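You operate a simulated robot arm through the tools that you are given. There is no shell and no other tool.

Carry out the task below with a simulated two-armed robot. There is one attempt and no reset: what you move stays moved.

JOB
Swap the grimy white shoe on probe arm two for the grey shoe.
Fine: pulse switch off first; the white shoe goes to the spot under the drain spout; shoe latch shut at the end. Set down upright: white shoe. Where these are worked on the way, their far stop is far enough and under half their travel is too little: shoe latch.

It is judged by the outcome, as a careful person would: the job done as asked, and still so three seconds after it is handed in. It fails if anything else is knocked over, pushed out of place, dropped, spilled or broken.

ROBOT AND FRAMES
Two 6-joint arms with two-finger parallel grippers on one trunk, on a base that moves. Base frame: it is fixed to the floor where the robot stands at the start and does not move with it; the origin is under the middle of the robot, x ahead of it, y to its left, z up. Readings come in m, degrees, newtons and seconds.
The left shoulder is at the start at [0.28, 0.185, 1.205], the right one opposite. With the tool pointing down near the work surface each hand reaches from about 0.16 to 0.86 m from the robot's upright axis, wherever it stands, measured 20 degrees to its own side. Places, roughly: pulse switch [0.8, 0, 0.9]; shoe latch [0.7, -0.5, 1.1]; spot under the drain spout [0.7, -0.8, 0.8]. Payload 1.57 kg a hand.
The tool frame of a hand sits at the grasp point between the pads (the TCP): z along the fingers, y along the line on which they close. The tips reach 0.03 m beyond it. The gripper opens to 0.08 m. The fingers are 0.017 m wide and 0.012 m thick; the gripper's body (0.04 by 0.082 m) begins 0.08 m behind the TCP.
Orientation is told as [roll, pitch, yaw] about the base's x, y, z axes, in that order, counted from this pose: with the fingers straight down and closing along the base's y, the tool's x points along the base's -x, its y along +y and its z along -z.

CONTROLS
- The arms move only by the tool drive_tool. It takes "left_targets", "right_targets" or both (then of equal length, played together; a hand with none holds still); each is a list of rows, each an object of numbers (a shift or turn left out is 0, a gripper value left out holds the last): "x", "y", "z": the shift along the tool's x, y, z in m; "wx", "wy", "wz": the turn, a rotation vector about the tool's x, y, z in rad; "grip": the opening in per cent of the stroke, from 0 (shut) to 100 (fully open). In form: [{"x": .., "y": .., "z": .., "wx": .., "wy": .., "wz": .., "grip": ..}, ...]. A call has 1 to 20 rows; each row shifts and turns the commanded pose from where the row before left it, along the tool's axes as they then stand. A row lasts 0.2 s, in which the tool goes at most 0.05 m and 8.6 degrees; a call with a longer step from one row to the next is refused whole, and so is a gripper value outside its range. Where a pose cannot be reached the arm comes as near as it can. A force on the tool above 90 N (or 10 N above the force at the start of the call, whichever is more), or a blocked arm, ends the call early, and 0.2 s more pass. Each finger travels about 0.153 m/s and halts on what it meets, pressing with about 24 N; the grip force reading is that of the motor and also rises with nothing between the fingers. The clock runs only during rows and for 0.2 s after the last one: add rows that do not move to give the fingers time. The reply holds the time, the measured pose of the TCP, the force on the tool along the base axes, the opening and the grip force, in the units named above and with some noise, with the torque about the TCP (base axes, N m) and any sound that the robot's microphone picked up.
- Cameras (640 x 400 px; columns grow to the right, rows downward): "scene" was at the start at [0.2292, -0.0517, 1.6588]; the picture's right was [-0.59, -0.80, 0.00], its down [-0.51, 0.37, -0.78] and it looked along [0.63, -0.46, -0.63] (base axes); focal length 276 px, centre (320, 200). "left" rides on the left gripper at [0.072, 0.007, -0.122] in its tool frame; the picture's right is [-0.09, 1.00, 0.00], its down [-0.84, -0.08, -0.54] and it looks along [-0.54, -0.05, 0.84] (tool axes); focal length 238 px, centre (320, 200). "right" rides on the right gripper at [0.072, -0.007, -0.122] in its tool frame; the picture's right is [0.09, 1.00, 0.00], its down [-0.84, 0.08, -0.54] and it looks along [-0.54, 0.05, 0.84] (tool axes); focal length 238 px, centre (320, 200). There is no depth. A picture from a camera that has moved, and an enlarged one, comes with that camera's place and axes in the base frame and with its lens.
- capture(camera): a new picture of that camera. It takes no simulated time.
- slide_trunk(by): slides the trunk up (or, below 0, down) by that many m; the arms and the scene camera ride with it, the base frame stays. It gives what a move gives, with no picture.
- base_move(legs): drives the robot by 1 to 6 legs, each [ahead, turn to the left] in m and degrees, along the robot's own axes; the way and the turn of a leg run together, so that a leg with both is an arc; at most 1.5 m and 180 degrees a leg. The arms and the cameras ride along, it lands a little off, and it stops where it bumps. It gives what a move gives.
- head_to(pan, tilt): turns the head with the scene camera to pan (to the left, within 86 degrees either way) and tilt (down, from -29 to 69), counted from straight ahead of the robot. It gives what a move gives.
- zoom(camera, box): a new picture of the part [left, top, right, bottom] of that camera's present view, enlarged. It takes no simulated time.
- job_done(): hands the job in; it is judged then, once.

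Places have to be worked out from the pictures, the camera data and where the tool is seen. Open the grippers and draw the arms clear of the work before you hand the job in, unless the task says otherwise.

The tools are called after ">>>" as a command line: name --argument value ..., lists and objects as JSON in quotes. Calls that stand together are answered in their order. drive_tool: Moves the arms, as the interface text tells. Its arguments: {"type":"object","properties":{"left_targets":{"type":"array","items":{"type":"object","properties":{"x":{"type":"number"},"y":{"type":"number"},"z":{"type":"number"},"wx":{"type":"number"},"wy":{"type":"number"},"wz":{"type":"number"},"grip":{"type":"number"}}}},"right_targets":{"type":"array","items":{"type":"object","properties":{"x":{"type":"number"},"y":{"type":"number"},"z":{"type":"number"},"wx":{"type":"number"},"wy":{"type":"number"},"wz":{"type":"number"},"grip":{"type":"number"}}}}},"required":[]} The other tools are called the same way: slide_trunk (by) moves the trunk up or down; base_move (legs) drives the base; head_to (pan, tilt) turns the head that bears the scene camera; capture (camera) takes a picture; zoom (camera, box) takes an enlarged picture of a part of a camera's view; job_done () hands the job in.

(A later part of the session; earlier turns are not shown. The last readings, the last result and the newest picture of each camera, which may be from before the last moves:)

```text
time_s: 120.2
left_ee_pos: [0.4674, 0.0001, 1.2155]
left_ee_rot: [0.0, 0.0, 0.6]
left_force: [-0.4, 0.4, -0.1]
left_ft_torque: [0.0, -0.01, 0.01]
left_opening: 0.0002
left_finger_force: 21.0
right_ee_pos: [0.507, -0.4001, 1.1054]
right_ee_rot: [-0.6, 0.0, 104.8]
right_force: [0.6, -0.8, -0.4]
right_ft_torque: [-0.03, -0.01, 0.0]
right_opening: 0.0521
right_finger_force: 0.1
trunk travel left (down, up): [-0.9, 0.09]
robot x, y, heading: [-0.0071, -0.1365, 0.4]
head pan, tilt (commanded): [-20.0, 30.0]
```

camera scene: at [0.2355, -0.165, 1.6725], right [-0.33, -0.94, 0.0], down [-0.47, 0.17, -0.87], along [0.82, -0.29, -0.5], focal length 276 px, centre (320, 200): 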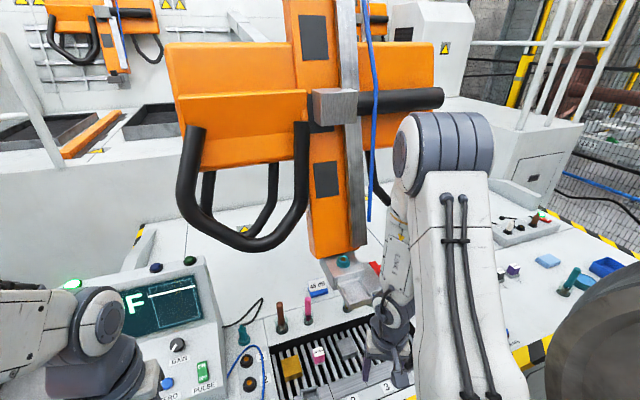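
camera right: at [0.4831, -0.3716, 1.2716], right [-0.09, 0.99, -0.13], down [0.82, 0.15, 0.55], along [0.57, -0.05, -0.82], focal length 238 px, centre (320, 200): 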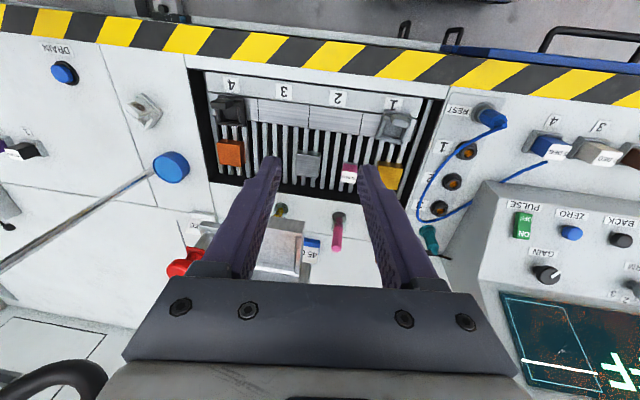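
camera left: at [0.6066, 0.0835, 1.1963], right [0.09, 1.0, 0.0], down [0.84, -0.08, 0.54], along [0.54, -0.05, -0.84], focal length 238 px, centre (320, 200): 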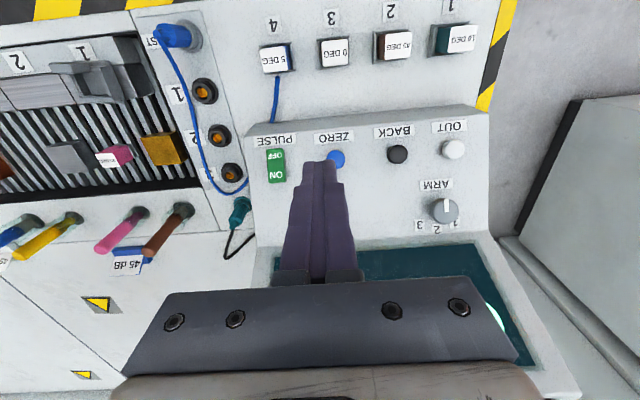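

Unwound: the hand now rises freely and stays level. I raise further, move right a little and turn the hand back to yaw 0.

>>> drive_tool --right_targets '[{"x": 0.0193, "y": 0.0051, "z": -0.03}, {"x": 0.0193, "y": 0.0051, "z": -0.03}, {"x": 0.0193, "y": 0.0051, "z": -0.03}, {"x": 0.0193, "y": 0.0051, "z": -0.03}, {"wz": 0.1407}, {"wz": 0.1407}, {"wz": 0.1407}, {"wz": 0.1407}, {"wz": 0.1407}, {"wz": 0.1407}, {"wz": 0.1407}, {"wz": 0.1407}, {"wz": 0.1407}, {"wz": 0.1407}, {"wz": 0.1407}, {"wz": 0.1407}, {"wz": 0.1407}, {}]'

>>> head_to --pan -40 --tilt 42

>>> capture --camera "scene"

>>> capture --camera "right"

```text
time_s: 124.0
left_ee_pos: [0.4684, 0.0004, 1.2152]
left_ee_rot: [0.0, 0.0, 0.6]
left_force: [-0.1, -0.4, -0.7]
left_ft_torque: [-0.02, 0.0, 0.0]
left_opening: 0.0001
left_finger_force: 21.8
right_ee_pos: [0.5043, -0.4788, 1.2241]
right_ee_rot: [0.1, -0.7, 0.0]
right_force: [0.1, -0.1, -0.4]
right_ft_torque: [-0.01, -0.02, -0.06]
right_opening: 0.0522
right_finger_force: 0.0
trunk travel left (down, up): [-0.9, 0.09]
robot x, y, heading: [-0.0091, -0.1363, 0.6]
head pan, tilt (commanded): [-20.0, 30.0]
```

```text
time_s: 124.8
left_ee_pos: [0.4681, -0.0004, 1.2152]
left_ee_rot: [0.0, 0.1, 0.6]
left_force: [0.3, 0.7, -1.0]
left_ft_torque: [-0.01, 0.03, 0.04]
left_opening: 0.0
left_finger_force: 21.4
right_ee_pos: [0.5045, -0.4791, 1.2229]
right_ee_rot: [0.1, -0.7, 0.0]
right_force: [0.1, 0.4, -0.5]
right_ft_torque: [0.04, -0.01, 0.04]
right_opening: 0.0519
right_finger_force: 0.1
trunk travel left (down, up): [-0.9, 0.09]
robot x, y, heading: [-0.0079, -0.135, 0.8]
head pan, tilt (commanded): [-40.0, 42.0]
```

```text
taken
camera scene: at [0.2148, -0.188, 1.6543], right [-0.63, -0.77, 0.0], down [-0.52, 0.42, -0.74], along [0.57, -0.47, -0.67], focal length 276 px, centre (320, 200)
```

scene: 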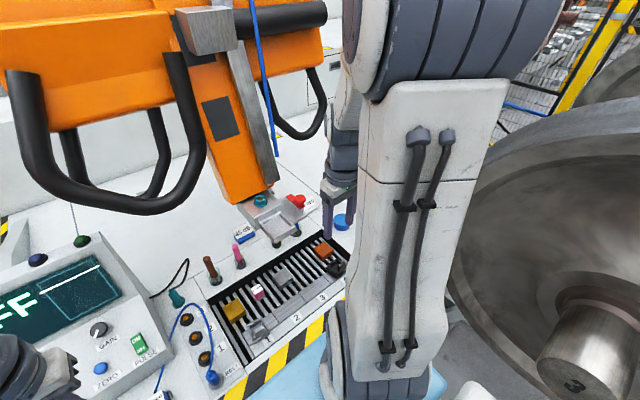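

```text
taken
camera right: at [0.4311, -0.4873, 1.344], right [-0.09, 1.0, 0.0], down [0.83, 0.08, 0.55], along [0.55, 0.05, -0.83], focal length 238 px, centre (320, 200)
```

right: 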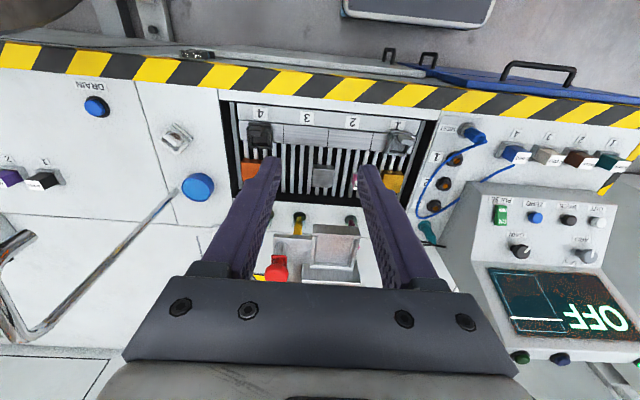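

Everything is back to normal: level, yaw 0, free. The white shoe stands on the table under the spout. To keep the arm away from that tight fold when working low at the rack, I back the base up by 13 cm.

>>> base_move --legs '[[-0.13, 0]]'

>>> head_to --pan -25 --tilt 45

>>> capture --camera "scene"

>>> capture --camera "right"

```text
time_s: 126.1
left_ee_pos: [0.3392, 0.0007, 1.216]
left_ee_rot: [0.0, 0.1, 0.8]
left_force: [0.5, 0.5, 0.5]
left_ft_torque: [0.0, 0.03, 0.01]
left_opening: 0.0
left_finger_force: 21.5
right_ee_pos: [0.3775, -0.4783, 1.2224]
right_ee_rot: [0.1, -0.7, 0.3]
right_force: [-0.6, -0.6, -0.9]
right_ft_torque: [0.02, -0.01, -0.01]
right_opening: 0.0521
right_finger_force: 0.0
trunk travel left (down, up): [-0.9, 0.09]
robot x, y, heading: [-0.139, -0.1377, 0.5]
head pan, tilt (commanded): [-40.0, 42.0]
```

```text
time_s: 126.8
left_ee_pos: [0.3391, 0.0015, 1.2163]
left_ee_rot: [-0.1, 0.1, 0.8]
left_force: [0.2, 1.1, -0.1]
left_ft_torque: [-0.01, 0.0, -0.01]
left_opening: 0.0
left_finger_force: 21.1
right_ee_pos: [0.3766, -0.4782, 1.2236]
right_ee_rot: [0.1, -0.7, 0.3]
right_force: [-0.8, -0.1, 0.3]
right_ft_torque: [0.0, -0.02, -0.01]
right_opening: 0.052
right_finger_force: 0.1
trunk travel left (down, up): [-0.9, 0.09]
robot x, y, heading: [-0.1401, -0.133, 0.9]
head pan, tilt (commanded): [-25.0, 45.0]
```

```text
taken
camera scene: at [0.0952, -0.1692, 1.6499], right [-0.41, -0.91, 0.0], down [-0.64, 0.29, -0.71], along [0.64, -0.29, -0.71], focal length 276 px, centre (320, 200)
```

scene: 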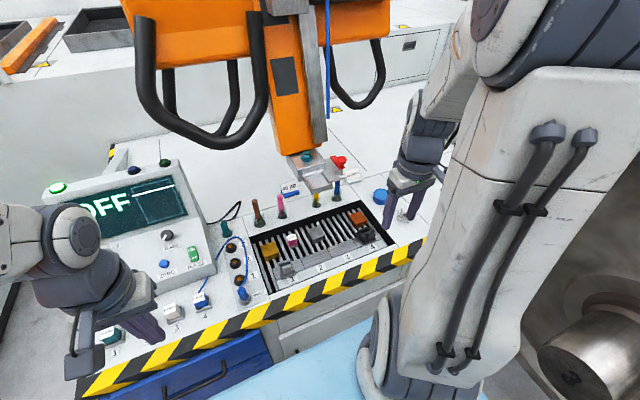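

```text
taken
camera right: at [0.3034, -0.487, 1.3441], right [-0.1, 1.0, 0.0], down [0.83, 0.08, 0.55], along [0.55, 0.05, -0.83], focal length 238 px, centre (320, 200)
```

right: 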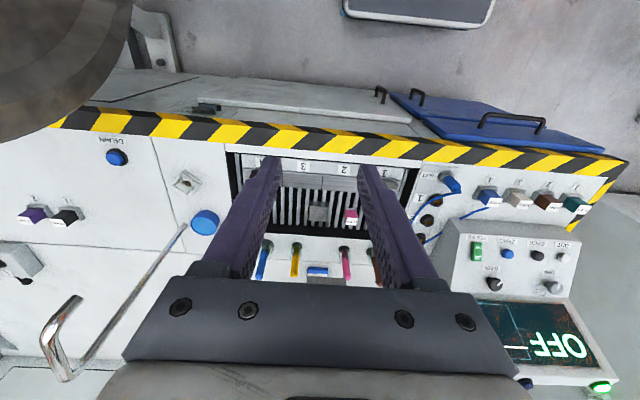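

I have a clear view of the rack. I zoom in on the grey shoe in slot 1.

>>> zoom --camera "scene" --box '[240, 230, 320, 300]'

>>> zoom --camera "scene" --box '[280, 140, 440, 270]'

```text
5.71 times, centred on (280, 265) of scene
camera zoom: at [0.0952, -0.1692, 1.6499], right [-0.41, -0.91, 0.0], down [-0.64, 0.29, -0.71], along [0.64, -0.29, -0.71], focal length 1578 px, centre (549, -171)
```

zoom: 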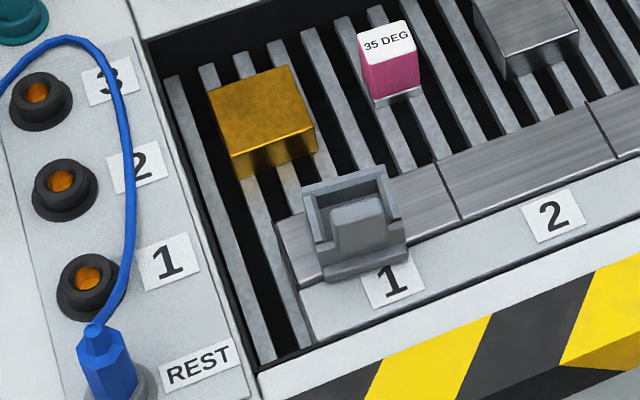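

```text
3.08 times, centred on (360, 205) of scene
camera zoom: at [0.0952, -0.1692, 1.6499], right [-0.41, -0.91, 0.0], down [-0.64, 0.29, -0.71], along [0.64, -0.29, -0.71], focal length 850 px, centre (197, 185)
```

zoom: 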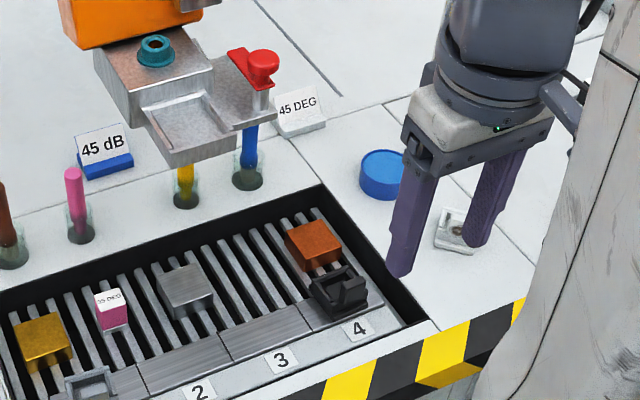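

The grey shoe sits in slot 1 with its tab toward me, same orientation as in the holder; tab top near [0.60, -0.271, 0.81]. I bring the hand over it at a safe height in two stages.

>>> drive_tool --right_targets '[{"x": -0.0206, "y": 0.033, "z": 0.0033, "wy": 0.012}, {"x": -0.0206, "y": 0.033, "z": 0.0033}, {"x": -0.0206, "y": 0.033, "z": 0.0033}, {"x": -0.0206, "y": 0.033, "z": 0.0033}, {"x": -0.0206, "y": 0.033, "z": 0.0033}, {"x": -0.0206, "y": 0.033, "z": 0.0033}, {}]'

>>> drive_tool --right_targets '[{"x": -0.0136, "y": 0.0013, "z": 0.0357}, {"x": -0.0136, "y": 0.0013, "z": 0.0357}, {"x": -0.0136, "y": 0.0013, "z": 0.0357}, {"x": -0.0136, "y": 0.0013, "z": 0.0357}, {"x": -0.0136, "y": 0.0013, "z": 0.0357}, {}]'

>>> capture --camera "right"

>>> capture --camera "scene"

```text
time_s: 128.4
left_ee_pos: [0.3395, -0.0002, 1.2168]
left_ee_rot: [-0.1, 0.1, 0.8]
left_force: [0.2, -0.2, 0.4]
left_ft_torque: [-0.04, 0.02, 0.02]
left_opening: 0.0
left_finger_force: 21.1
right_ee_pos: [0.4988, -0.2785, 1.2019]
right_ee_rot: [0.1, 0.0, 0.3]
right_force: [0.1, -0.1, 0.0]
right_ft_torque: [0.01, -0.02, 0.02]
right_opening: 0.0521
right_finger_force: 0.1
trunk travel left (down, up): [-0.9, 0.09]
robot x, y, heading: [-0.1405, -0.1379, 0.8]
head pan, tilt (commanded): [-25.0, 45.0]
```

```text
time_s: 129.8
left_ee_pos: [0.3393, -0.0003, 1.2161]
left_ee_rot: [0.0, 0.2, 0.9]
left_force: [0.2, -0.4, -0.6]
left_ft_torque: [0.0, 0.02, -0.01]
left_opening: 0.0
left_finger_force: 21.2
right_ee_pos: [0.5667, -0.2748, 1.0243]
right_ee_rot: [0.0, 0.0, 0.3]
right_force: [0.2, -0.3, 0.0]
right_ft_torque: [0.02, -0.01, -0.05]
right_opening: 0.0522
right_finger_force: 0.1
trunk travel left (down, up): [-0.9, 0.09]
robot x, y, heading: [-0.1398, -0.1387, 0.7]
head pan, tilt (commanded): [-25.0, 45.0]
```

```text
taken
camera right: at [0.4948, -0.2827, 1.1469], right [-0.1, 1.0, 0.0], down [0.84, 0.08, 0.54], along [0.54, 0.05, -0.84], focal length 238 px, centre (320, 200)
```

right: 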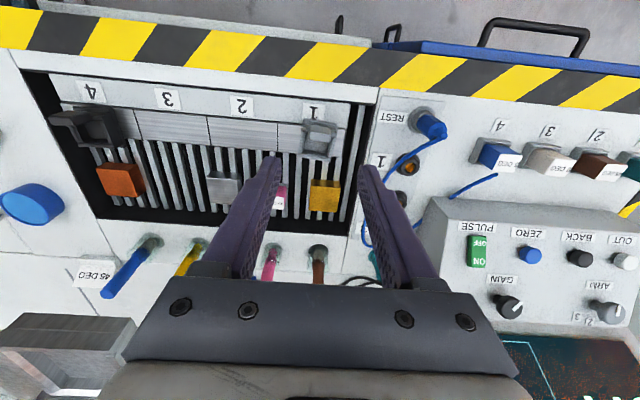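

```text
taken
camera scene: at [0.0956, -0.1691, 1.6499], right [-0.41, -0.91, 0.0], down [-0.65, 0.29, -0.71], along [0.64, -0.29, -0.71], focal length 276 px, centre (320, 200)
```

scene: 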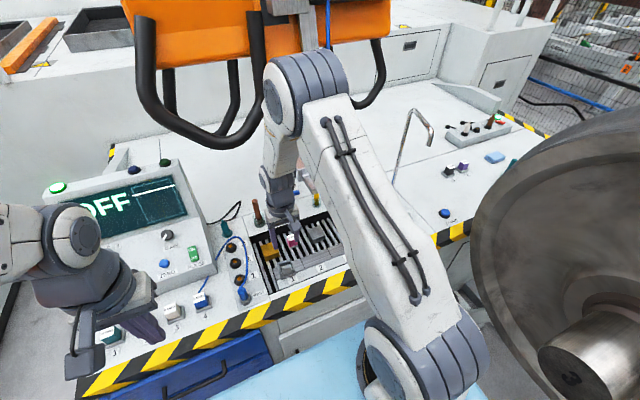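

Tracking is good here. To keep the forearm well off the vertical, I use the trunk for part of the descent: 12 cm down, which brings the tips to about z 0.87.

>>> slide_trunk --by -0.12

>>> capture --camera "right"

>>> capture --camera "scene"

```text
time_s: 131.3
left_ee_pos: [0.3392, 0.0002, 1.0965]
left_ee_rot: [-0.1, 0.1, 0.8]
left_force: [0.1, 0.2, -0.1]
left_ft_torque: [-0.01, 0.01, -0.03]
left_opening: 0.0
left_finger_force: 21.5
right_ee_pos: [0.5676, -0.2748, 0.9054]
right_ee_rot: [0.0, 0.1, 0.3]
right_force: [0.2, 0.3, -0.2]
right_ft_torque: [0.02, 0.01, -0.02]
right_opening: 0.052
right_finger_force: 0.0
trunk travel left (down, up): [-0.78, 0.21]
robot x, y, heading: [-0.1379, -0.137, 0.7]
head pan, tilt (commanded): [-25.0, 45.0]
```

```text
taken
camera right: at [0.4943, -0.2827, 1.0275], right [-0.1, 1.0, 0.0], down [0.84, 0.08, 0.54], along [0.54, 0.05, -0.84], focal length 238 px, centre (320, 200)
```

right: 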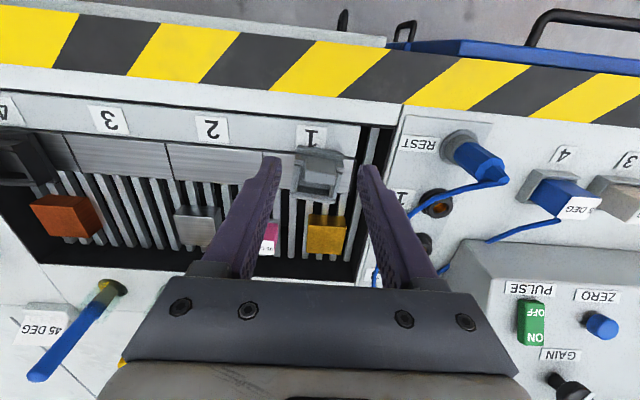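

```text
taken
camera scene: at [0.0952, -0.1691, 1.53], right [-0.41, -0.91, 0.0], down [-0.64, 0.29, -0.71], along [0.64, -0.29, -0.71], focal length 276 px, centre (320, 200)
```

scene: 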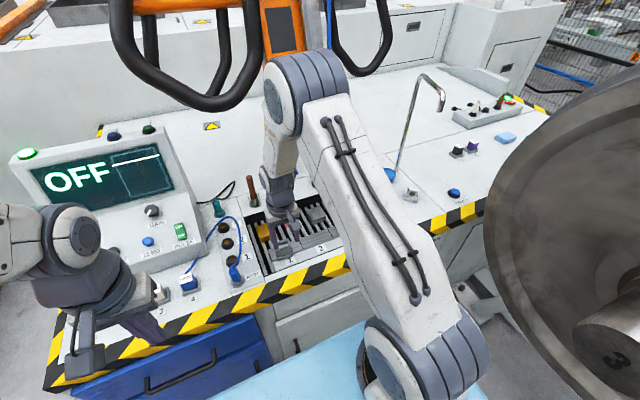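

The hand is lower now and the shoe is just ahead between the fingers. I zoom in for its exact place.

>>> zoom --camera "right" --box '[260, 110, 380, 220]'

>>> zoom --camera "scene" --box '[230, 200, 340, 290]'

```text
3.64 times, centred on (320, 165) of right
camera zoom: at [0.4943, -0.2827, 1.0275], right [-0.1, 1.0, 0.0], down [0.84, 0.08, 0.54], along [0.54, 0.05, -0.84], focal length 867 px, centre (320, 327)
```

zoom: 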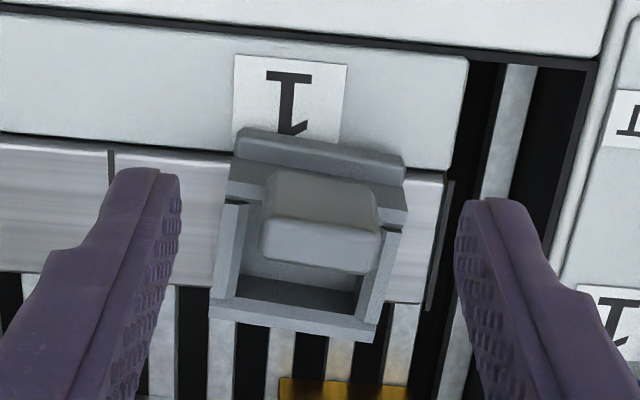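

```text
4.44 times, centred on (285, 245) of scene
camera zoom: at [0.0952, -0.1691, 1.53], right [-0.41, -0.91, 0.0], down [-0.64, 0.29, -0.71], along [0.64, -0.29, -0.71], focal length 1228 px, centre (476, 0)
```

zoom: 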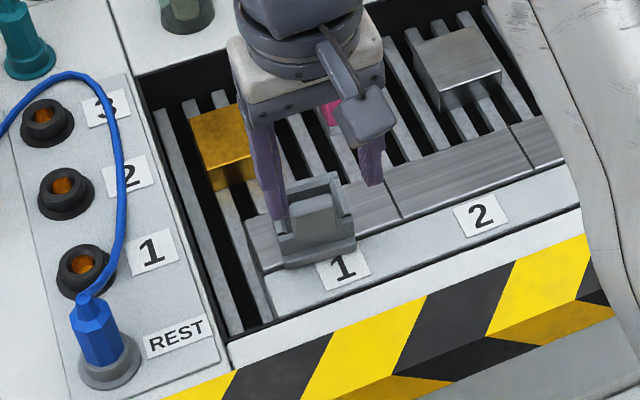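

The grey shoe is turned about 5 degrees clockwise; its tab is near [0.60, -0.273]. I align the hand's yaw to it, move over it and come down to z 0.87.

>>> drive_tool --right_targets '[{"x": -0.0135, "y": 0.001, "z": 0.012, "wz": 0.045}, {"x": -0.0135, "y": 0.001, "z": 0.012, "wz": 0.045}, {"z": 0.011}, {}]'

>>> zoom --camera "right" --box '[260, 110, 380, 220]'

>>> zoom --camera "scene" --box '[230, 200, 340, 290]'

```text
time_s: 132.3
left_ee_pos: [0.3398, -0.0003, 1.0971]
left_ee_rot: [0.0, 0.1, 0.8]
left_force: [-0.4, 0.2, 0.4]
left_ft_torque: [0.0, 0.01, 0.02]
left_opening: 0.0
left_finger_force: 21.5
right_ee_pos: [0.5934, -0.2731, 0.8704]
right_ee_rot: [0.0, 0.0, -4.8]
right_force: [0.5, 0.1, -0.1]
right_ft_torque: [0.01, 0.01, -0.01]
right_opening: 0.0524
right_finger_force: 0.0
trunk travel left (down, up): [-0.78, 0.21]
robot x, y, heading: [-0.1379, -0.1401, 0.8]
head pan, tilt (commanded): [-25.0, 45.0]
```

```text
3.64 times, centred on (320, 165) of right
camera zoom: at [0.5212, -0.275, 0.9917], right [-0.01, 1.0, 0.0], down [0.84, 0.01, 0.54], along [0.54, 0.01, -0.84], focal length 867 px, centre (320, 327)
```

zoom: 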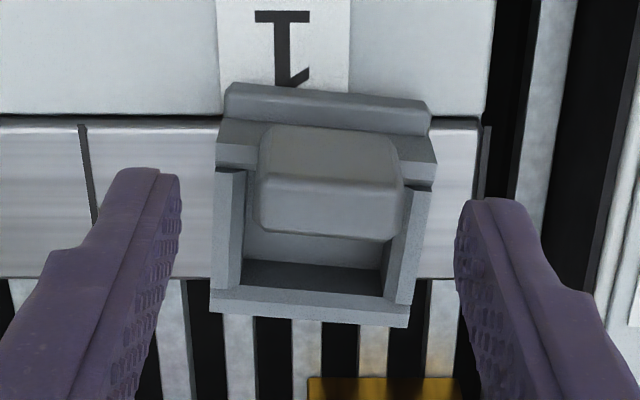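

```text
4.44 times, centred on (285, 245) of scene
camera zoom: at [0.0953, -0.1691, 1.5299], right [-0.41, -0.91, 0.0], down [-0.64, 0.29, -0.71], along [0.64, -0.29, -0.71], focal length 1228 px, centre (476, 0)
```

zoom: 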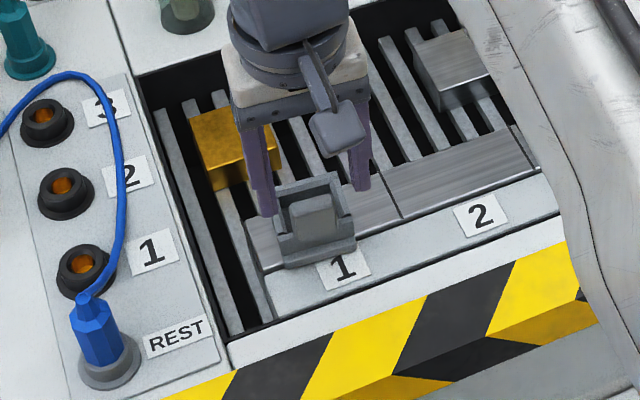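

The hand is aligned with the shoe. Its tab top computes to about [0.6025, -0.271, 0.818]; I move over it, descend to z 0.835 and check before the last bit.

>>> drive_tool --right_targets '[{"x": -0.0088, "y": 0.0022}, {"z": 0.018}, {"z": 0.017}, {}]'

>>> zoom --camera "right" --box '[240, 100, 400, 260]'

>>> zoom --camera "scene" --box '[250, 210, 320, 280]'

```text
time_s: 133.3
left_ee_pos: [0.3387, 0.0002, 1.0953]
left_ee_rot: [0.0, 0.2, 0.8]
left_force: [-0.3, 0.3, -0.4]
left_ft_torque: [-0.01, 0.02, -0.02]
left_opening: 0.0003
left_finger_force: 21.5
right_ee_pos: [0.6039, -0.2717, 0.8355]
right_ee_rot: [0.2, 0.0, -4.7]
right_force: [-0.9, -0.1, 0.3]
right_ft_torque: [0.03, 0.0, -0.04]
right_opening: 0.0522
right_finger_force: 0.0
trunk travel left (down, up): [-0.78, 0.21]
robot x, y, heading: [-0.1402, -0.1368, 1.0]
head pan, tilt (commanded): [-25.0, 45.0]
```

```text
2.50 times, centred on (320, 180) of right
camera zoom: at [0.5306, -0.2733, 0.9565], right [-0.01, 1.0, 0.0], down [0.84, 0.01, 0.54], along [0.54, 0.01, -0.84], focal length 596 px, centre (320, 250)
```

zoom: 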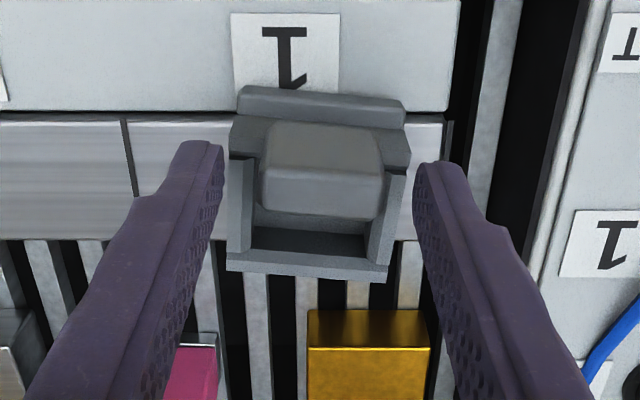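

```text
5.71 times, centred on (285, 245) of scene
camera zoom: at [0.0954, -0.1691, 1.5299], right [-0.41, -0.91, 0.0], down [-0.65, 0.29, -0.71], along [0.64, -0.29, -0.71], focal length 1578 px, centre (520, -57)
```

zoom: 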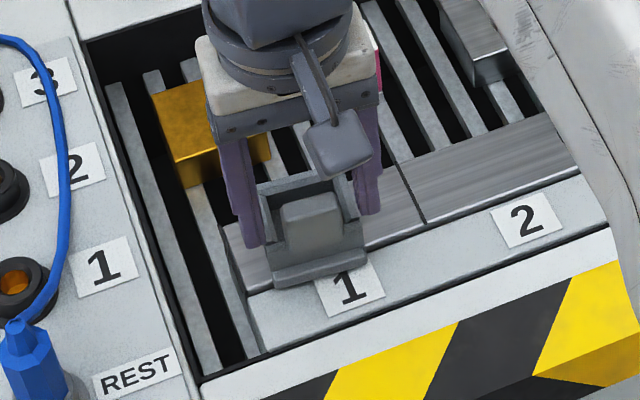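

The tab top is at about z 0.828 and its centre near x 0.598. I shift 5 mm back, descend 8 mm and close on the tab.

>>> drive_tool --right_targets '[{"x": 0.005}, {"z": 0.008}, {}, {"grip": 0}, {}, {}]'

>>> zoom --camera "right" --box '[240, 100, 400, 260]'

>>> zoom --camera "scene" --box '[250, 210, 320, 280]'

```text
time_s: 134.7
left_ee_pos: [0.3392, -0.001, 1.0951]
left_ee_rot: [0.0, 0.1, 0.9]
left_force: [-0.2, 0.5, 0.4]
left_ft_torque: [0.01, -0.01, 0.02]
left_opening: 0.0003
left_finger_force: 21.3
right_ee_pos: [0.5965, -0.2712, 0.8273]
right_ee_rot: [0.2, -0.1, -4.8]
right_force: [0.7, -1.0, 0.4]
right_ft_torque: [-0.08, -0.1, 0.0]
right_opening: 0.0314
right_finger_force: 24.6
trunk travel left (down, up): [-0.78, 0.21]
robot x, y, heading: [-0.1389, -0.1347, 0.8]
head pan, tilt (commanded): [-25.0, 45.0]
```

```text
2.50 times, centred on (320, 180) of right
camera zoom: at [0.5253, -0.2729, 0.9495], right [-0.01, 1.0, 0.0], down [0.84, 0.01, 0.54], along [0.54, 0.01, -0.84], focal length 596 px, centre (320, 250)
```

zoom: 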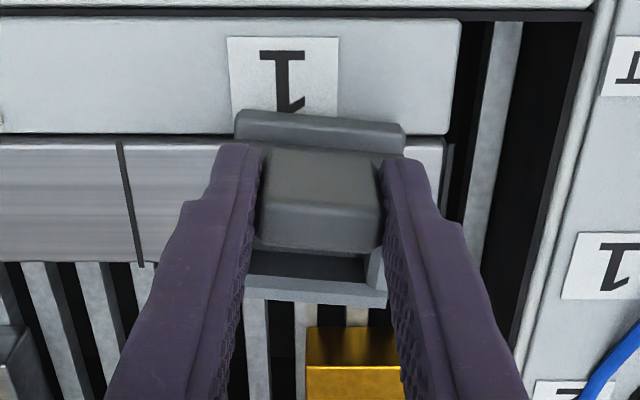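

```text
5.71 times, centred on (285, 245) of scene
camera zoom: at [0.0952, -0.1691, 1.5299], right [-0.41, -0.91, 0.0], down [-0.64, 0.29, -0.71], along [0.64, -0.29, -0.71], focal length 1578 px, centre (520, -57)
```

zoom: 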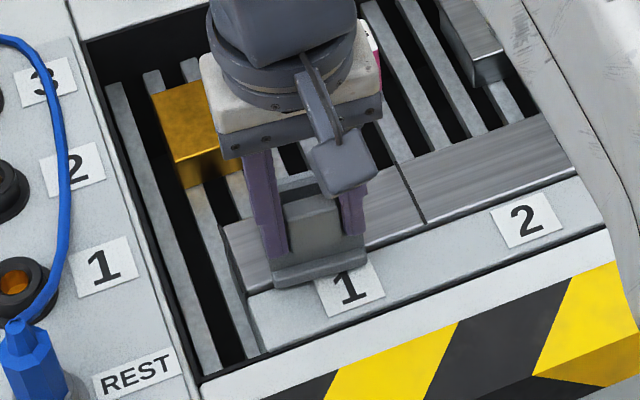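

The grey shoe is gripped (31 mm). I lift it slowly.

>>> drive_tool --right_targets '[{"z": -0.01}, {"z": -0.015}, {"z": -0.02}, {}]'

>>> zoom --camera "scene" --box '[240, 190, 330, 280]'

>>> zoom --camera "right" --box '[240, 100, 400, 260]'

```text
time_s: 135.7
left_ee_pos: [0.3389, -0.0009, 1.0961]
left_ee_rot: [0.0, 0.1, 0.8]
left_force: [0.2, 0.8, -0.3]
left_ft_torque: [0.02, 0.01, 0.01]
left_opening: 0.0001
left_finger_force: 21.6
right_ee_pos: [0.596, -0.2714, 0.8713]
right_ee_rot: [0.1, 0.1, -4.8]
right_force: [0.0, 0.3, -1.1]
right_ft_torque: [0.01, 0.03, -0.05]
right_opening: 0.0315
right_finger_force: 24.3
trunk travel left (down, up): [-0.78, 0.21]
robot x, y, heading: [-0.1391, -0.1377, 0.7]
head pan, tilt (commanded): [-25.0, 45.0]
```

```text
4.44 times, centred on (285, 235) of scene
camera zoom: at [0.0952, -0.1691, 1.5299], right [-0.41, -0.91, 0.0], down [-0.64, 0.29, -0.71], along [0.64, -0.29, -0.71], focal length 1228 px, centre (476, 44)
```

zoom: 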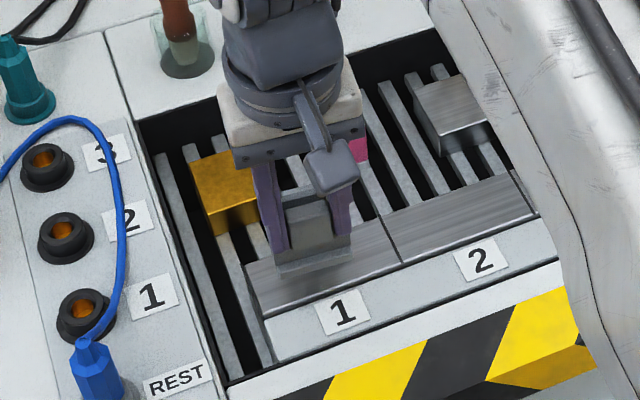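

```text
2.50 times, centred on (320, 180) of right
camera zoom: at [0.5244, -0.273, 0.9938], right [-0.01, 1.0, 0.0], down [0.84, 0.01, 0.54], along [0.54, 0.01, -0.84], focal length 596 px, centre (320, 250)
```

zoom: 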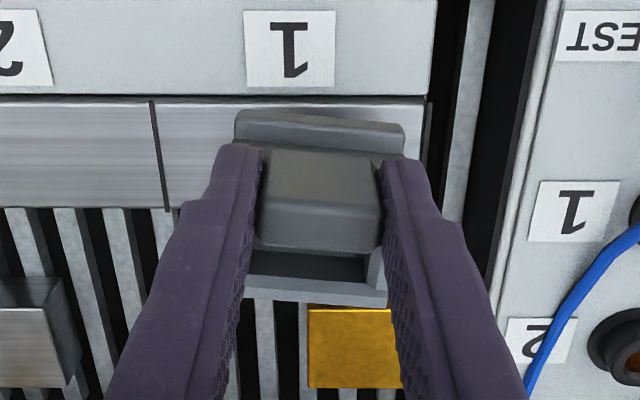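

The grey shoe is held straight. I raise it with the arm, square the hand to yaw 0, and bring the trunk back up.

>>> drive_tool --right_targets '[{"z": -0.04}, {"z": -0.04}, {"z": -0.04}, {"z": -0.04}, {"x": 0.02, "z": -0.02, "wz": -0.042}, {"x": 0.02, "wz": -0.042}, {}]'

>>> slide_trunk --by 0.12

>>> capture --camera "right"

>>> capture --camera "scene"

```text
time_s: 137.3
left_ee_pos: [0.3393, 0.0002, 1.096]
left_ee_rot: [0.0, 0.1, 0.9]
left_force: [-0.6, 0.0, -0.2]
left_ft_torque: [0.01, 0.01, -0.01]
left_opening: 0.0001
left_finger_force: 21.4
right_ee_pos: [0.5583, -0.2689, 1.0529]
right_ee_rot: [0.0, 0.0, 0.0]
right_force: [0.4, 1.2, -1.1]
right_ft_torque: [-0.02, 0.0, 0.03]
right_opening: 0.0312
right_finger_force: 23.7
trunk travel left (down, up): [-0.78, 0.21]
robot x, y, heading: [-0.1413, -0.1379, 1.0]
head pan, tilt (commanded): [-25.0, 45.0]
```

```text
time_s: 138.8
left_ee_pos: [0.3387, -0.0006, 1.2159]
left_ee_rot: [0.0, 0.1, 0.8]
left_force: [-1.4, -0.5, 0.3]
left_ft_torque: [-0.01, -0.01, 0.02]
left_opening: 0.0001
left_finger_force: 20.5
right_ee_pos: [0.5568, -0.2689, 1.1718]
right_ee_rot: [0.2, -0.1, 0.1]
right_force: [-0.4, 0.4, -0.7]
right_ft_torque: [0.0, 0.03, -0.01]
right_opening: 0.0313
right_finger_force: 24.5
trunk travel left (down, up): [-0.9, 0.09]
robot x, y, heading: [-0.1382, -0.1358, 0.6]
head pan, tilt (commanded): [-25.0, 45.0]
```

```text
taken
camera right: at [0.4845, -0.2778, 1.2938], right [-0.09, 1.0, 0.0], down [0.84, 0.08, 0.54], along [0.54, 0.05, -0.84], focal length 238 px, centre (320, 200)
```

right: 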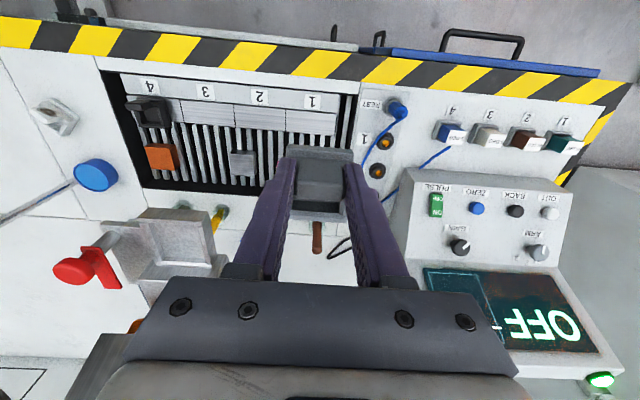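

```text
taken
camera scene: at [0.0955, -0.1691, 1.6498], right [-0.41, -0.91, 0.0], down [-0.65, 0.29, -0.71], along [0.64, -0.29, -0.71], focal length 276 px, centre (320, 200)
```

scene: 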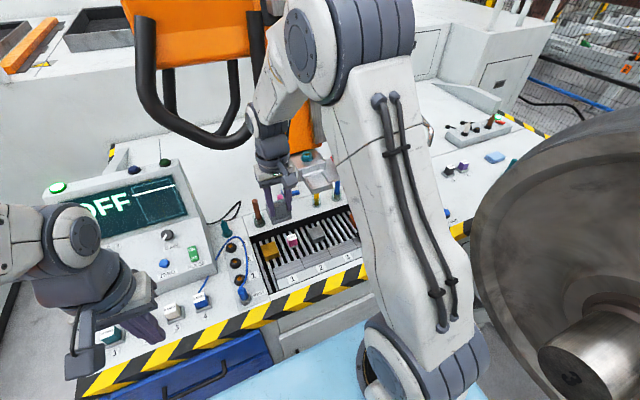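

The grey shoe is at [0.557, -0.269, 1.172]. I carry it across at z 1.20 to just in front of the tray and look.

>>> drive_tool --right_targets '[{"x": -0.0086, "y": -0.0336, "z": -0.006}, {"x": -0.0086, "y": -0.0336, "z": -0.006}, {"x": -0.0086, "y": -0.0336, "z": -0.006}, {"x": -0.0086, "y": -0.0336, "z": -0.006}, {"x": -0.0086, "y": -0.0336, "z": -0.006}, {"x": -0.035}, {"x": -0.035}, {}]'

>>> capture --camera "right"

>>> zoom --camera "right" --box '[240, 100, 400, 260]'

>>> zoom --camera "scene" --box '[260, 100, 380, 220]'

```text
time_s: 140.6
left_ee_pos: [0.3403, -0.0002, 1.2161]
left_ee_rot: [0.0, 0.3, 0.8]
left_force: [0.1, 1.1, 0.9]
left_ft_torque: [-0.03, 0.04, -0.01]
left_opening: 0.0
left_finger_force: 21.1
right_ee_pos: [0.6738, -0.4371, 1.1989]
right_ee_rot: [0.2, 0.2, 0.1]
right_force: [-0.8, -0.4, -1.3]
right_ft_torque: [-0.01, 0.0, 0.0]
right_opening: 0.0314
right_finger_force: 24.3
trunk travel left (down, up): [-0.9, 0.09]
robot x, y, heading: [-0.1409, -0.1356, 0.8]
head pan, tilt (commanded): [-25.0, 45.0]
```

```text
taken
camera right: at [0.6012, -0.4454, 1.3212], right [-0.09, 1.0, 0.0], down [0.84, 0.08, 0.54], along [0.54, 0.05, -0.84], focal length 238 px, centre (320, 200)
```

right: 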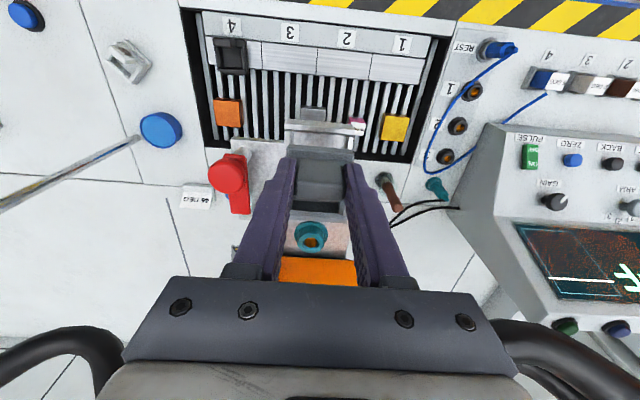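

```text
2.50 times, centred on (320, 180) of right
camera zoom: at [0.6012, -0.4454, 1.3212], right [-0.09, 1.0, 0.0], down [0.84, 0.08, 0.54], along [0.54, 0.05, -0.84], focal length 596 px, centre (320, 250)
```

zoom: 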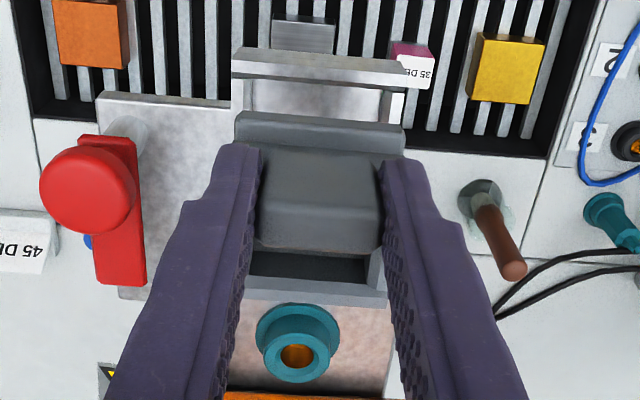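

```text
3.33 times, centred on (320, 160) of scene
camera zoom: at [0.0957, -0.1692, 1.6499], right [-0.41, -0.91, 0.0], down [-0.65, 0.29, -0.71], along [0.64, -0.29, -0.71], focal length 921 px, centre (320, 333)
```

zoom: 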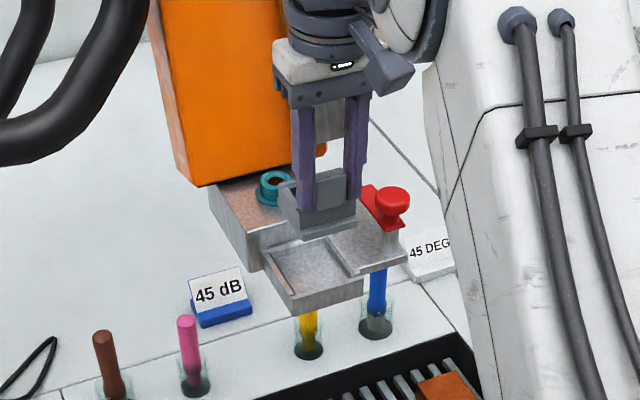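

The tray is right below the shoe. I move 12 mm ahead and lower to z 1.150, still above the rim, to check the alignment.

>>> drive_tool --right_targets '[{"x": -0.0125}, {"z": 0.025}, {"z": 0.024}, {}]'

>>> zoom --camera "right" --box '[240, 100, 400, 260]'

>>> zoom --camera "scene" --box '[270, 120, 370, 220]'

```text
time_s: 141.6
left_ee_pos: [0.3387, -0.0011, 1.2151]
left_ee_rot: [0.1, 0.1, 0.8]
left_force: [-0.1, 0.4, 0.7]
left_ft_torque: [-0.01, -0.01, 0.02]
left_opening: 0.0
left_finger_force: 20.9
right_ee_pos: [0.684, -0.437, 1.1514]
right_ee_rot: [0.1, 0.0, 0.0]
right_force: [-0.6, -0.2, -0.6]
right_ft_torque: [0.05, 0.02, 0.03]
right_opening: 0.0313
right_finger_force: 24.1
trunk travel left (down, up): [-0.9, 0.09]
robot x, y, heading: [-0.1402, -0.1396, 1.1]
head pan, tilt (commanded): [-25.0, 45.0]
```

```text
2.50 times, centred on (320, 180) of right
camera zoom: at [0.6109, -0.4454, 1.2734], right [-0.09, 1.0, 0.0], down [0.84, 0.08, 0.54], along [0.54, 0.05, -0.84], focal length 596 px, centre (320, 250)
```

zoom: 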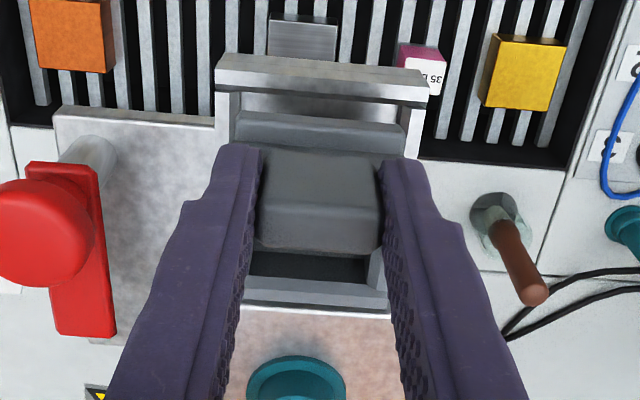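

```text
4.00 times, centred on (320, 170) of scene
camera zoom: at [0.0955, -0.1692, 1.6499], right [-0.41, -0.91, 0.0], down [-0.65, 0.29, -0.71], along [0.64, -0.29, -0.71], focal length 1105 px, centre (320, 320)
```

zoom: 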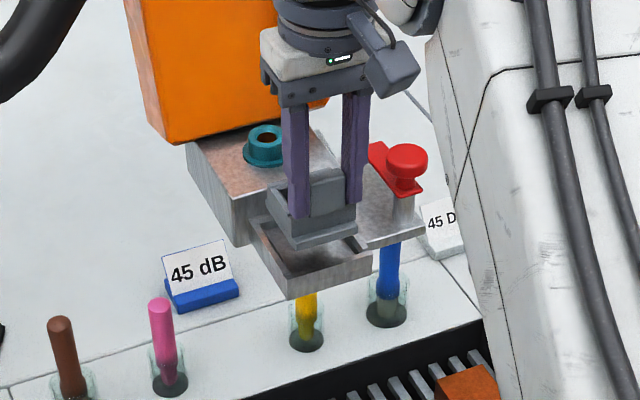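

By the in-hand offset the grey shoe sits 3 mm further back in the grip than the white one did, so the seat should be at TCP x 0.688. I shift 4 mm ahead and lower to z 1.133 for another check.

>>> drive_tool --right_targets '[{"x": -0.004}, {"z": 0.01}, {"z": 0.008}, {}]'

>>> zoom --camera "right" --box '[260, 100, 380, 200]'

>>> zoom --camera "scene" --box '[285, 140, 355, 210]'

```text
time_s: 142.6
left_ee_pos: [0.3384, 0.0004, 1.2161]
left_ee_rot: [0.0, 0.1, 0.8]
left_force: [-0.8, 0.4, 0.3]
left_ft_torque: [-0.02, 0.0, -0.01]
left_opening: 0.0003
left_finger_force: 21.5
right_ee_pos: [0.6867, -0.4378, 1.1339]
right_ee_rot: [0.1, 0.0, 0.1]
right_force: [0.2, -0.6, -0.5]
right_ft_torque: [0.0, 0.0, 0.03]
right_opening: 0.0315
right_finger_force: 23.7
trunk travel left (down, up): [-0.9, 0.09]
robot x, y, heading: [-0.1401, -0.1379, 0.6]
head pan, tilt (commanded): [-25.0, 45.0]
```

```text
4.00 times, centred on (320, 150) of right
camera zoom: at [0.6138, -0.445, 1.2562], right [-0.09, 1.0, 0.0], down [0.84, 0.08, 0.54], along [0.54, 0.05, -0.84], focal length 953 px, centre (320, 400)
```

zoom: 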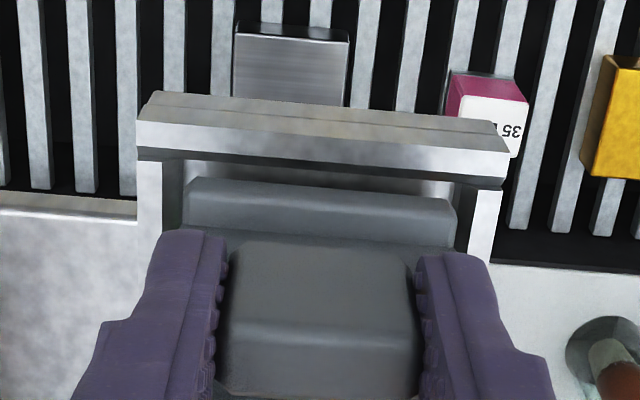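

```text
5.71 times, centred on (320, 175) of scene
camera zoom: at [0.0954, -0.1691, 1.6499], right [-0.41, -0.91, 0.0], down [-0.65, 0.29, -0.71], along [0.64, -0.29, -0.71], focal length 1578 px, centre (320, 343)
```

zoom: 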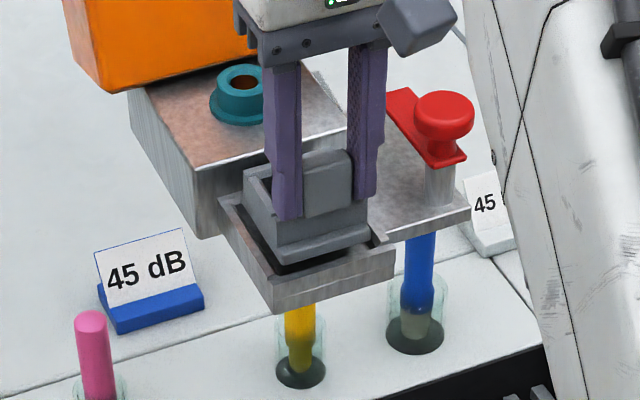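

Sideways alignment is within half a millimetre; forward it needs about 2.3 mm more. I correct and lower another 7 mm.

>>> drive_tool --right_targets '[{"x": -0.0023}, {"z": 0.0035}, {"z": 0.0035}, {}]'

>>> zoom --camera "right" --box '[260, 100, 380, 200]'

>>> zoom --camera "scene" --box '[285, 140, 355, 210]'

```text
time_s: 143.6
left_ee_pos: [0.3388, 0.0, 1.2154]
left_ee_rot: [-0.1, 0.1, 0.7]
left_force: [0.4, 1.4, 1.0]
left_ft_torque: [-0.01, 0.0, 0.01]
left_opening: 0.0
left_finger_force: 21.6
right_ee_pos: [0.6874, -0.4371, 1.1274]
right_ee_rot: [0.1, -0.1, 0.0]
right_force: [-0.3, 0.4, -0.6]
right_ft_torque: [0.01, 0.03, 0.02]
right_opening: 0.0314
right_finger_force: 24.4
trunk travel left (down, up): [-0.9, 0.09]
robot x, y, heading: [-0.1388, -0.1398, 0.8]
head pan, tilt (commanded): [-25.0, 45.0]
```

```text
4.00 times, centred on (320, 150) of right
camera zoom: at [0.6159, -0.4455, 1.2496], right [-0.09, 1.0, 0.0], down [0.84, 0.08, 0.54], along [0.54, 0.05, -0.84], focal length 953 px, centre (320, 400)
```

zoom: 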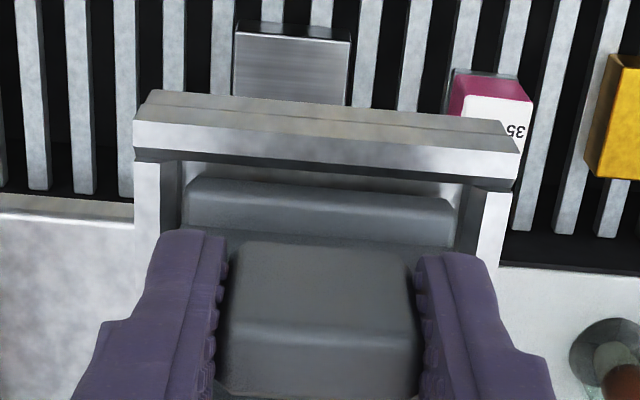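

```text
5.71 times, centred on (320, 175) of scene
camera zoom: at [0.0953, -0.1691, 1.6499], right [-0.41, -0.91, 0.0], down [-0.64, 0.29, -0.71], along [0.64, -0.29, -0.71], focal length 1578 px, centre (320, 343)
```

zoom: 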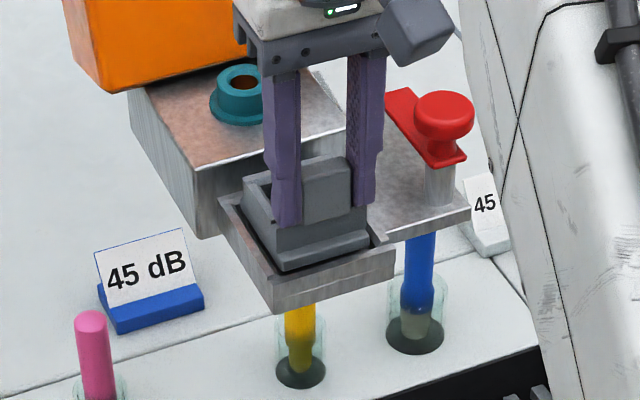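

The shoe is entering the tray without contact. I lower the remaining 7-8 mm in small steps, watching the force.

>>> drive_tool --right_targets '[{"z": 0.003}, {"z": 0.003}, {"z": 0.002}, {}]'

>>> zoom --camera "right" --box '[240, 100, 400, 260]'

>>> zoom --camera "scene" --box '[285, 140, 355, 210]'

```text
time_s: 144.6
left_ee_pos: [0.3379, 0.0003, 1.2174]
left_ee_rot: [0.1, 0.1, 0.8]
left_force: [0.1, 0.3, 1.0]
left_ft_torque: [-0.02, -0.02, -0.01]
left_opening: 0.0
left_finger_force: 21.5
right_ee_pos: [0.6875, -0.4384, 1.1215]
right_ee_rot: [0.1, -0.3, 0.0]
right_force: [-3.1, 1.5, 19.8]
right_ft_torque: [0.0, 0.23, 0.0]
right_opening: 0.0313
right_finger_force: 24.0
trunk travel left (down, up): [-0.9, 0.09]
robot x, y, heading: [-0.1397, -0.138, 1.0]
head pan, tilt (commanded): [-25.0, 45.0]
```

```text
2.50 times, centred on (320, 180) of right
camera zoom: at [0.6153, -0.4457, 1.2438], right [-0.09, 1.0, 0.0], down [0.83, 0.08, 0.55], along [0.54, 0.05, -0.84], focal length 596 px, centre (320, 250)
```

zoom: 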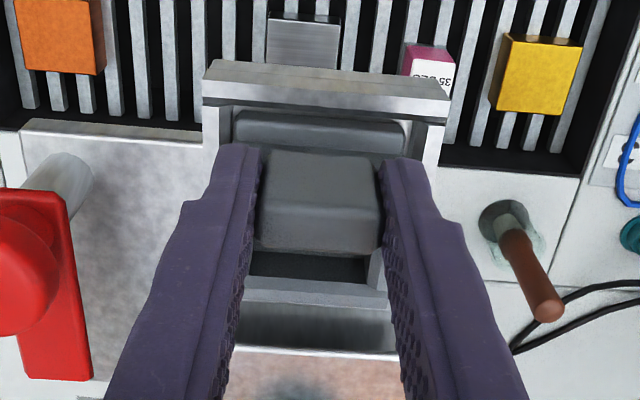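

```text
5.71 times, centred on (320, 175) of scene
camera zoom: at [0.0939, -0.1686, 1.6504], right [-0.41, -0.91, 0.0], down [-0.64, 0.29, -0.71], along [0.65, -0.29, -0.71], focal length 1578 px, centre (320, 343)
```

zoom: 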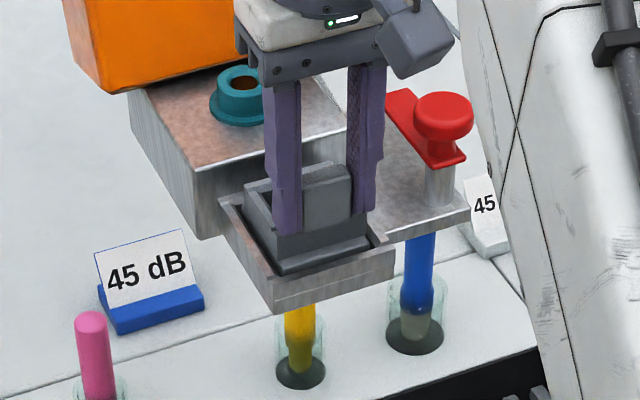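

Contact at 19.8 N with TCP z 1.1215, matching the expected seating height within the grip tolerance. I relax the press slightly, then open the fingers and check how it sits.

>>> drive_tool --right_targets '[{"z": -0.0015}, {}, {"grip": 35}, {"grip": 60}, {"grip": 60}, {}]'

>>> zoom --camera "right" --box '[240, 100, 400, 260]'

>>> zoom --camera "scene" --box '[285, 140, 355, 210]'

```text
time_s: 146.0
left_ee_pos: [0.3382, 0.0004, 1.2156]
left_ee_rot: [0.0, 0.1, 0.8]
left_force: [-0.9, -0.3, -0.5]
left_ft_torque: [-0.03, 0.03, 0.01]
left_opening: 0.0001
left_finger_force: 21.6
right_ee_pos: [0.6879, -0.4374, 1.1198]
right_ee_rot: [0.1, 0.1, 0.1]
right_force: [-0.3, 0.2, 0.8]
right_ft_torque: [0.02, 0.0, -0.01]
right_opening: 0.0481
right_finger_force: 0.1
trunk travel left (down, up): [-0.9, 0.09]
robot x, y, heading: [-0.1401, -0.1379, 0.6]
head pan, tilt (commanded): [-25.0, 45.0]
```

```text
2.50 times, centred on (320, 180) of right
camera zoom: at [0.6159, -0.4459, 1.2423], right [-0.09, 1.0, 0.0], down [0.84, 0.08, 0.54], along [0.54, 0.05, -0.84], focal length 596 px, centre (320, 250)
```

zoom: 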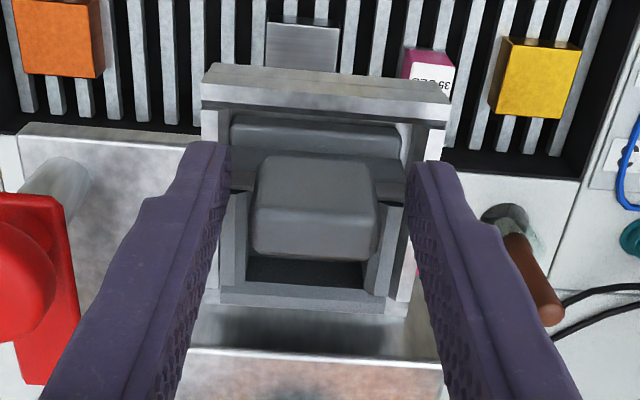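

```text
5.71 times, centred on (320, 175) of scene
camera zoom: at [0.0953, -0.1691, 1.6499], right [-0.41, -0.91, 0.0], down [-0.64, 0.29, -0.71], along [0.64, -0.29, -0.71], focal length 1578 px, centre (320, 343)
```

zoom: 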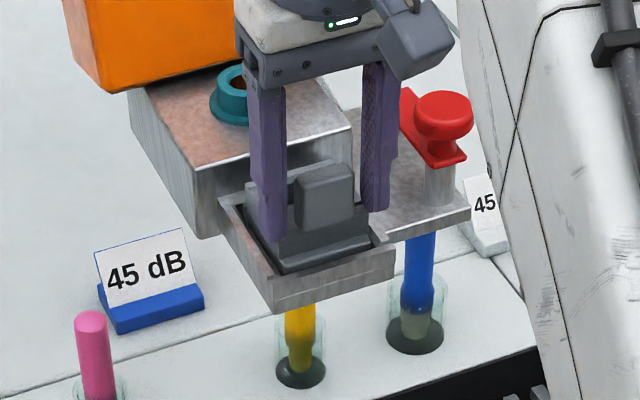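

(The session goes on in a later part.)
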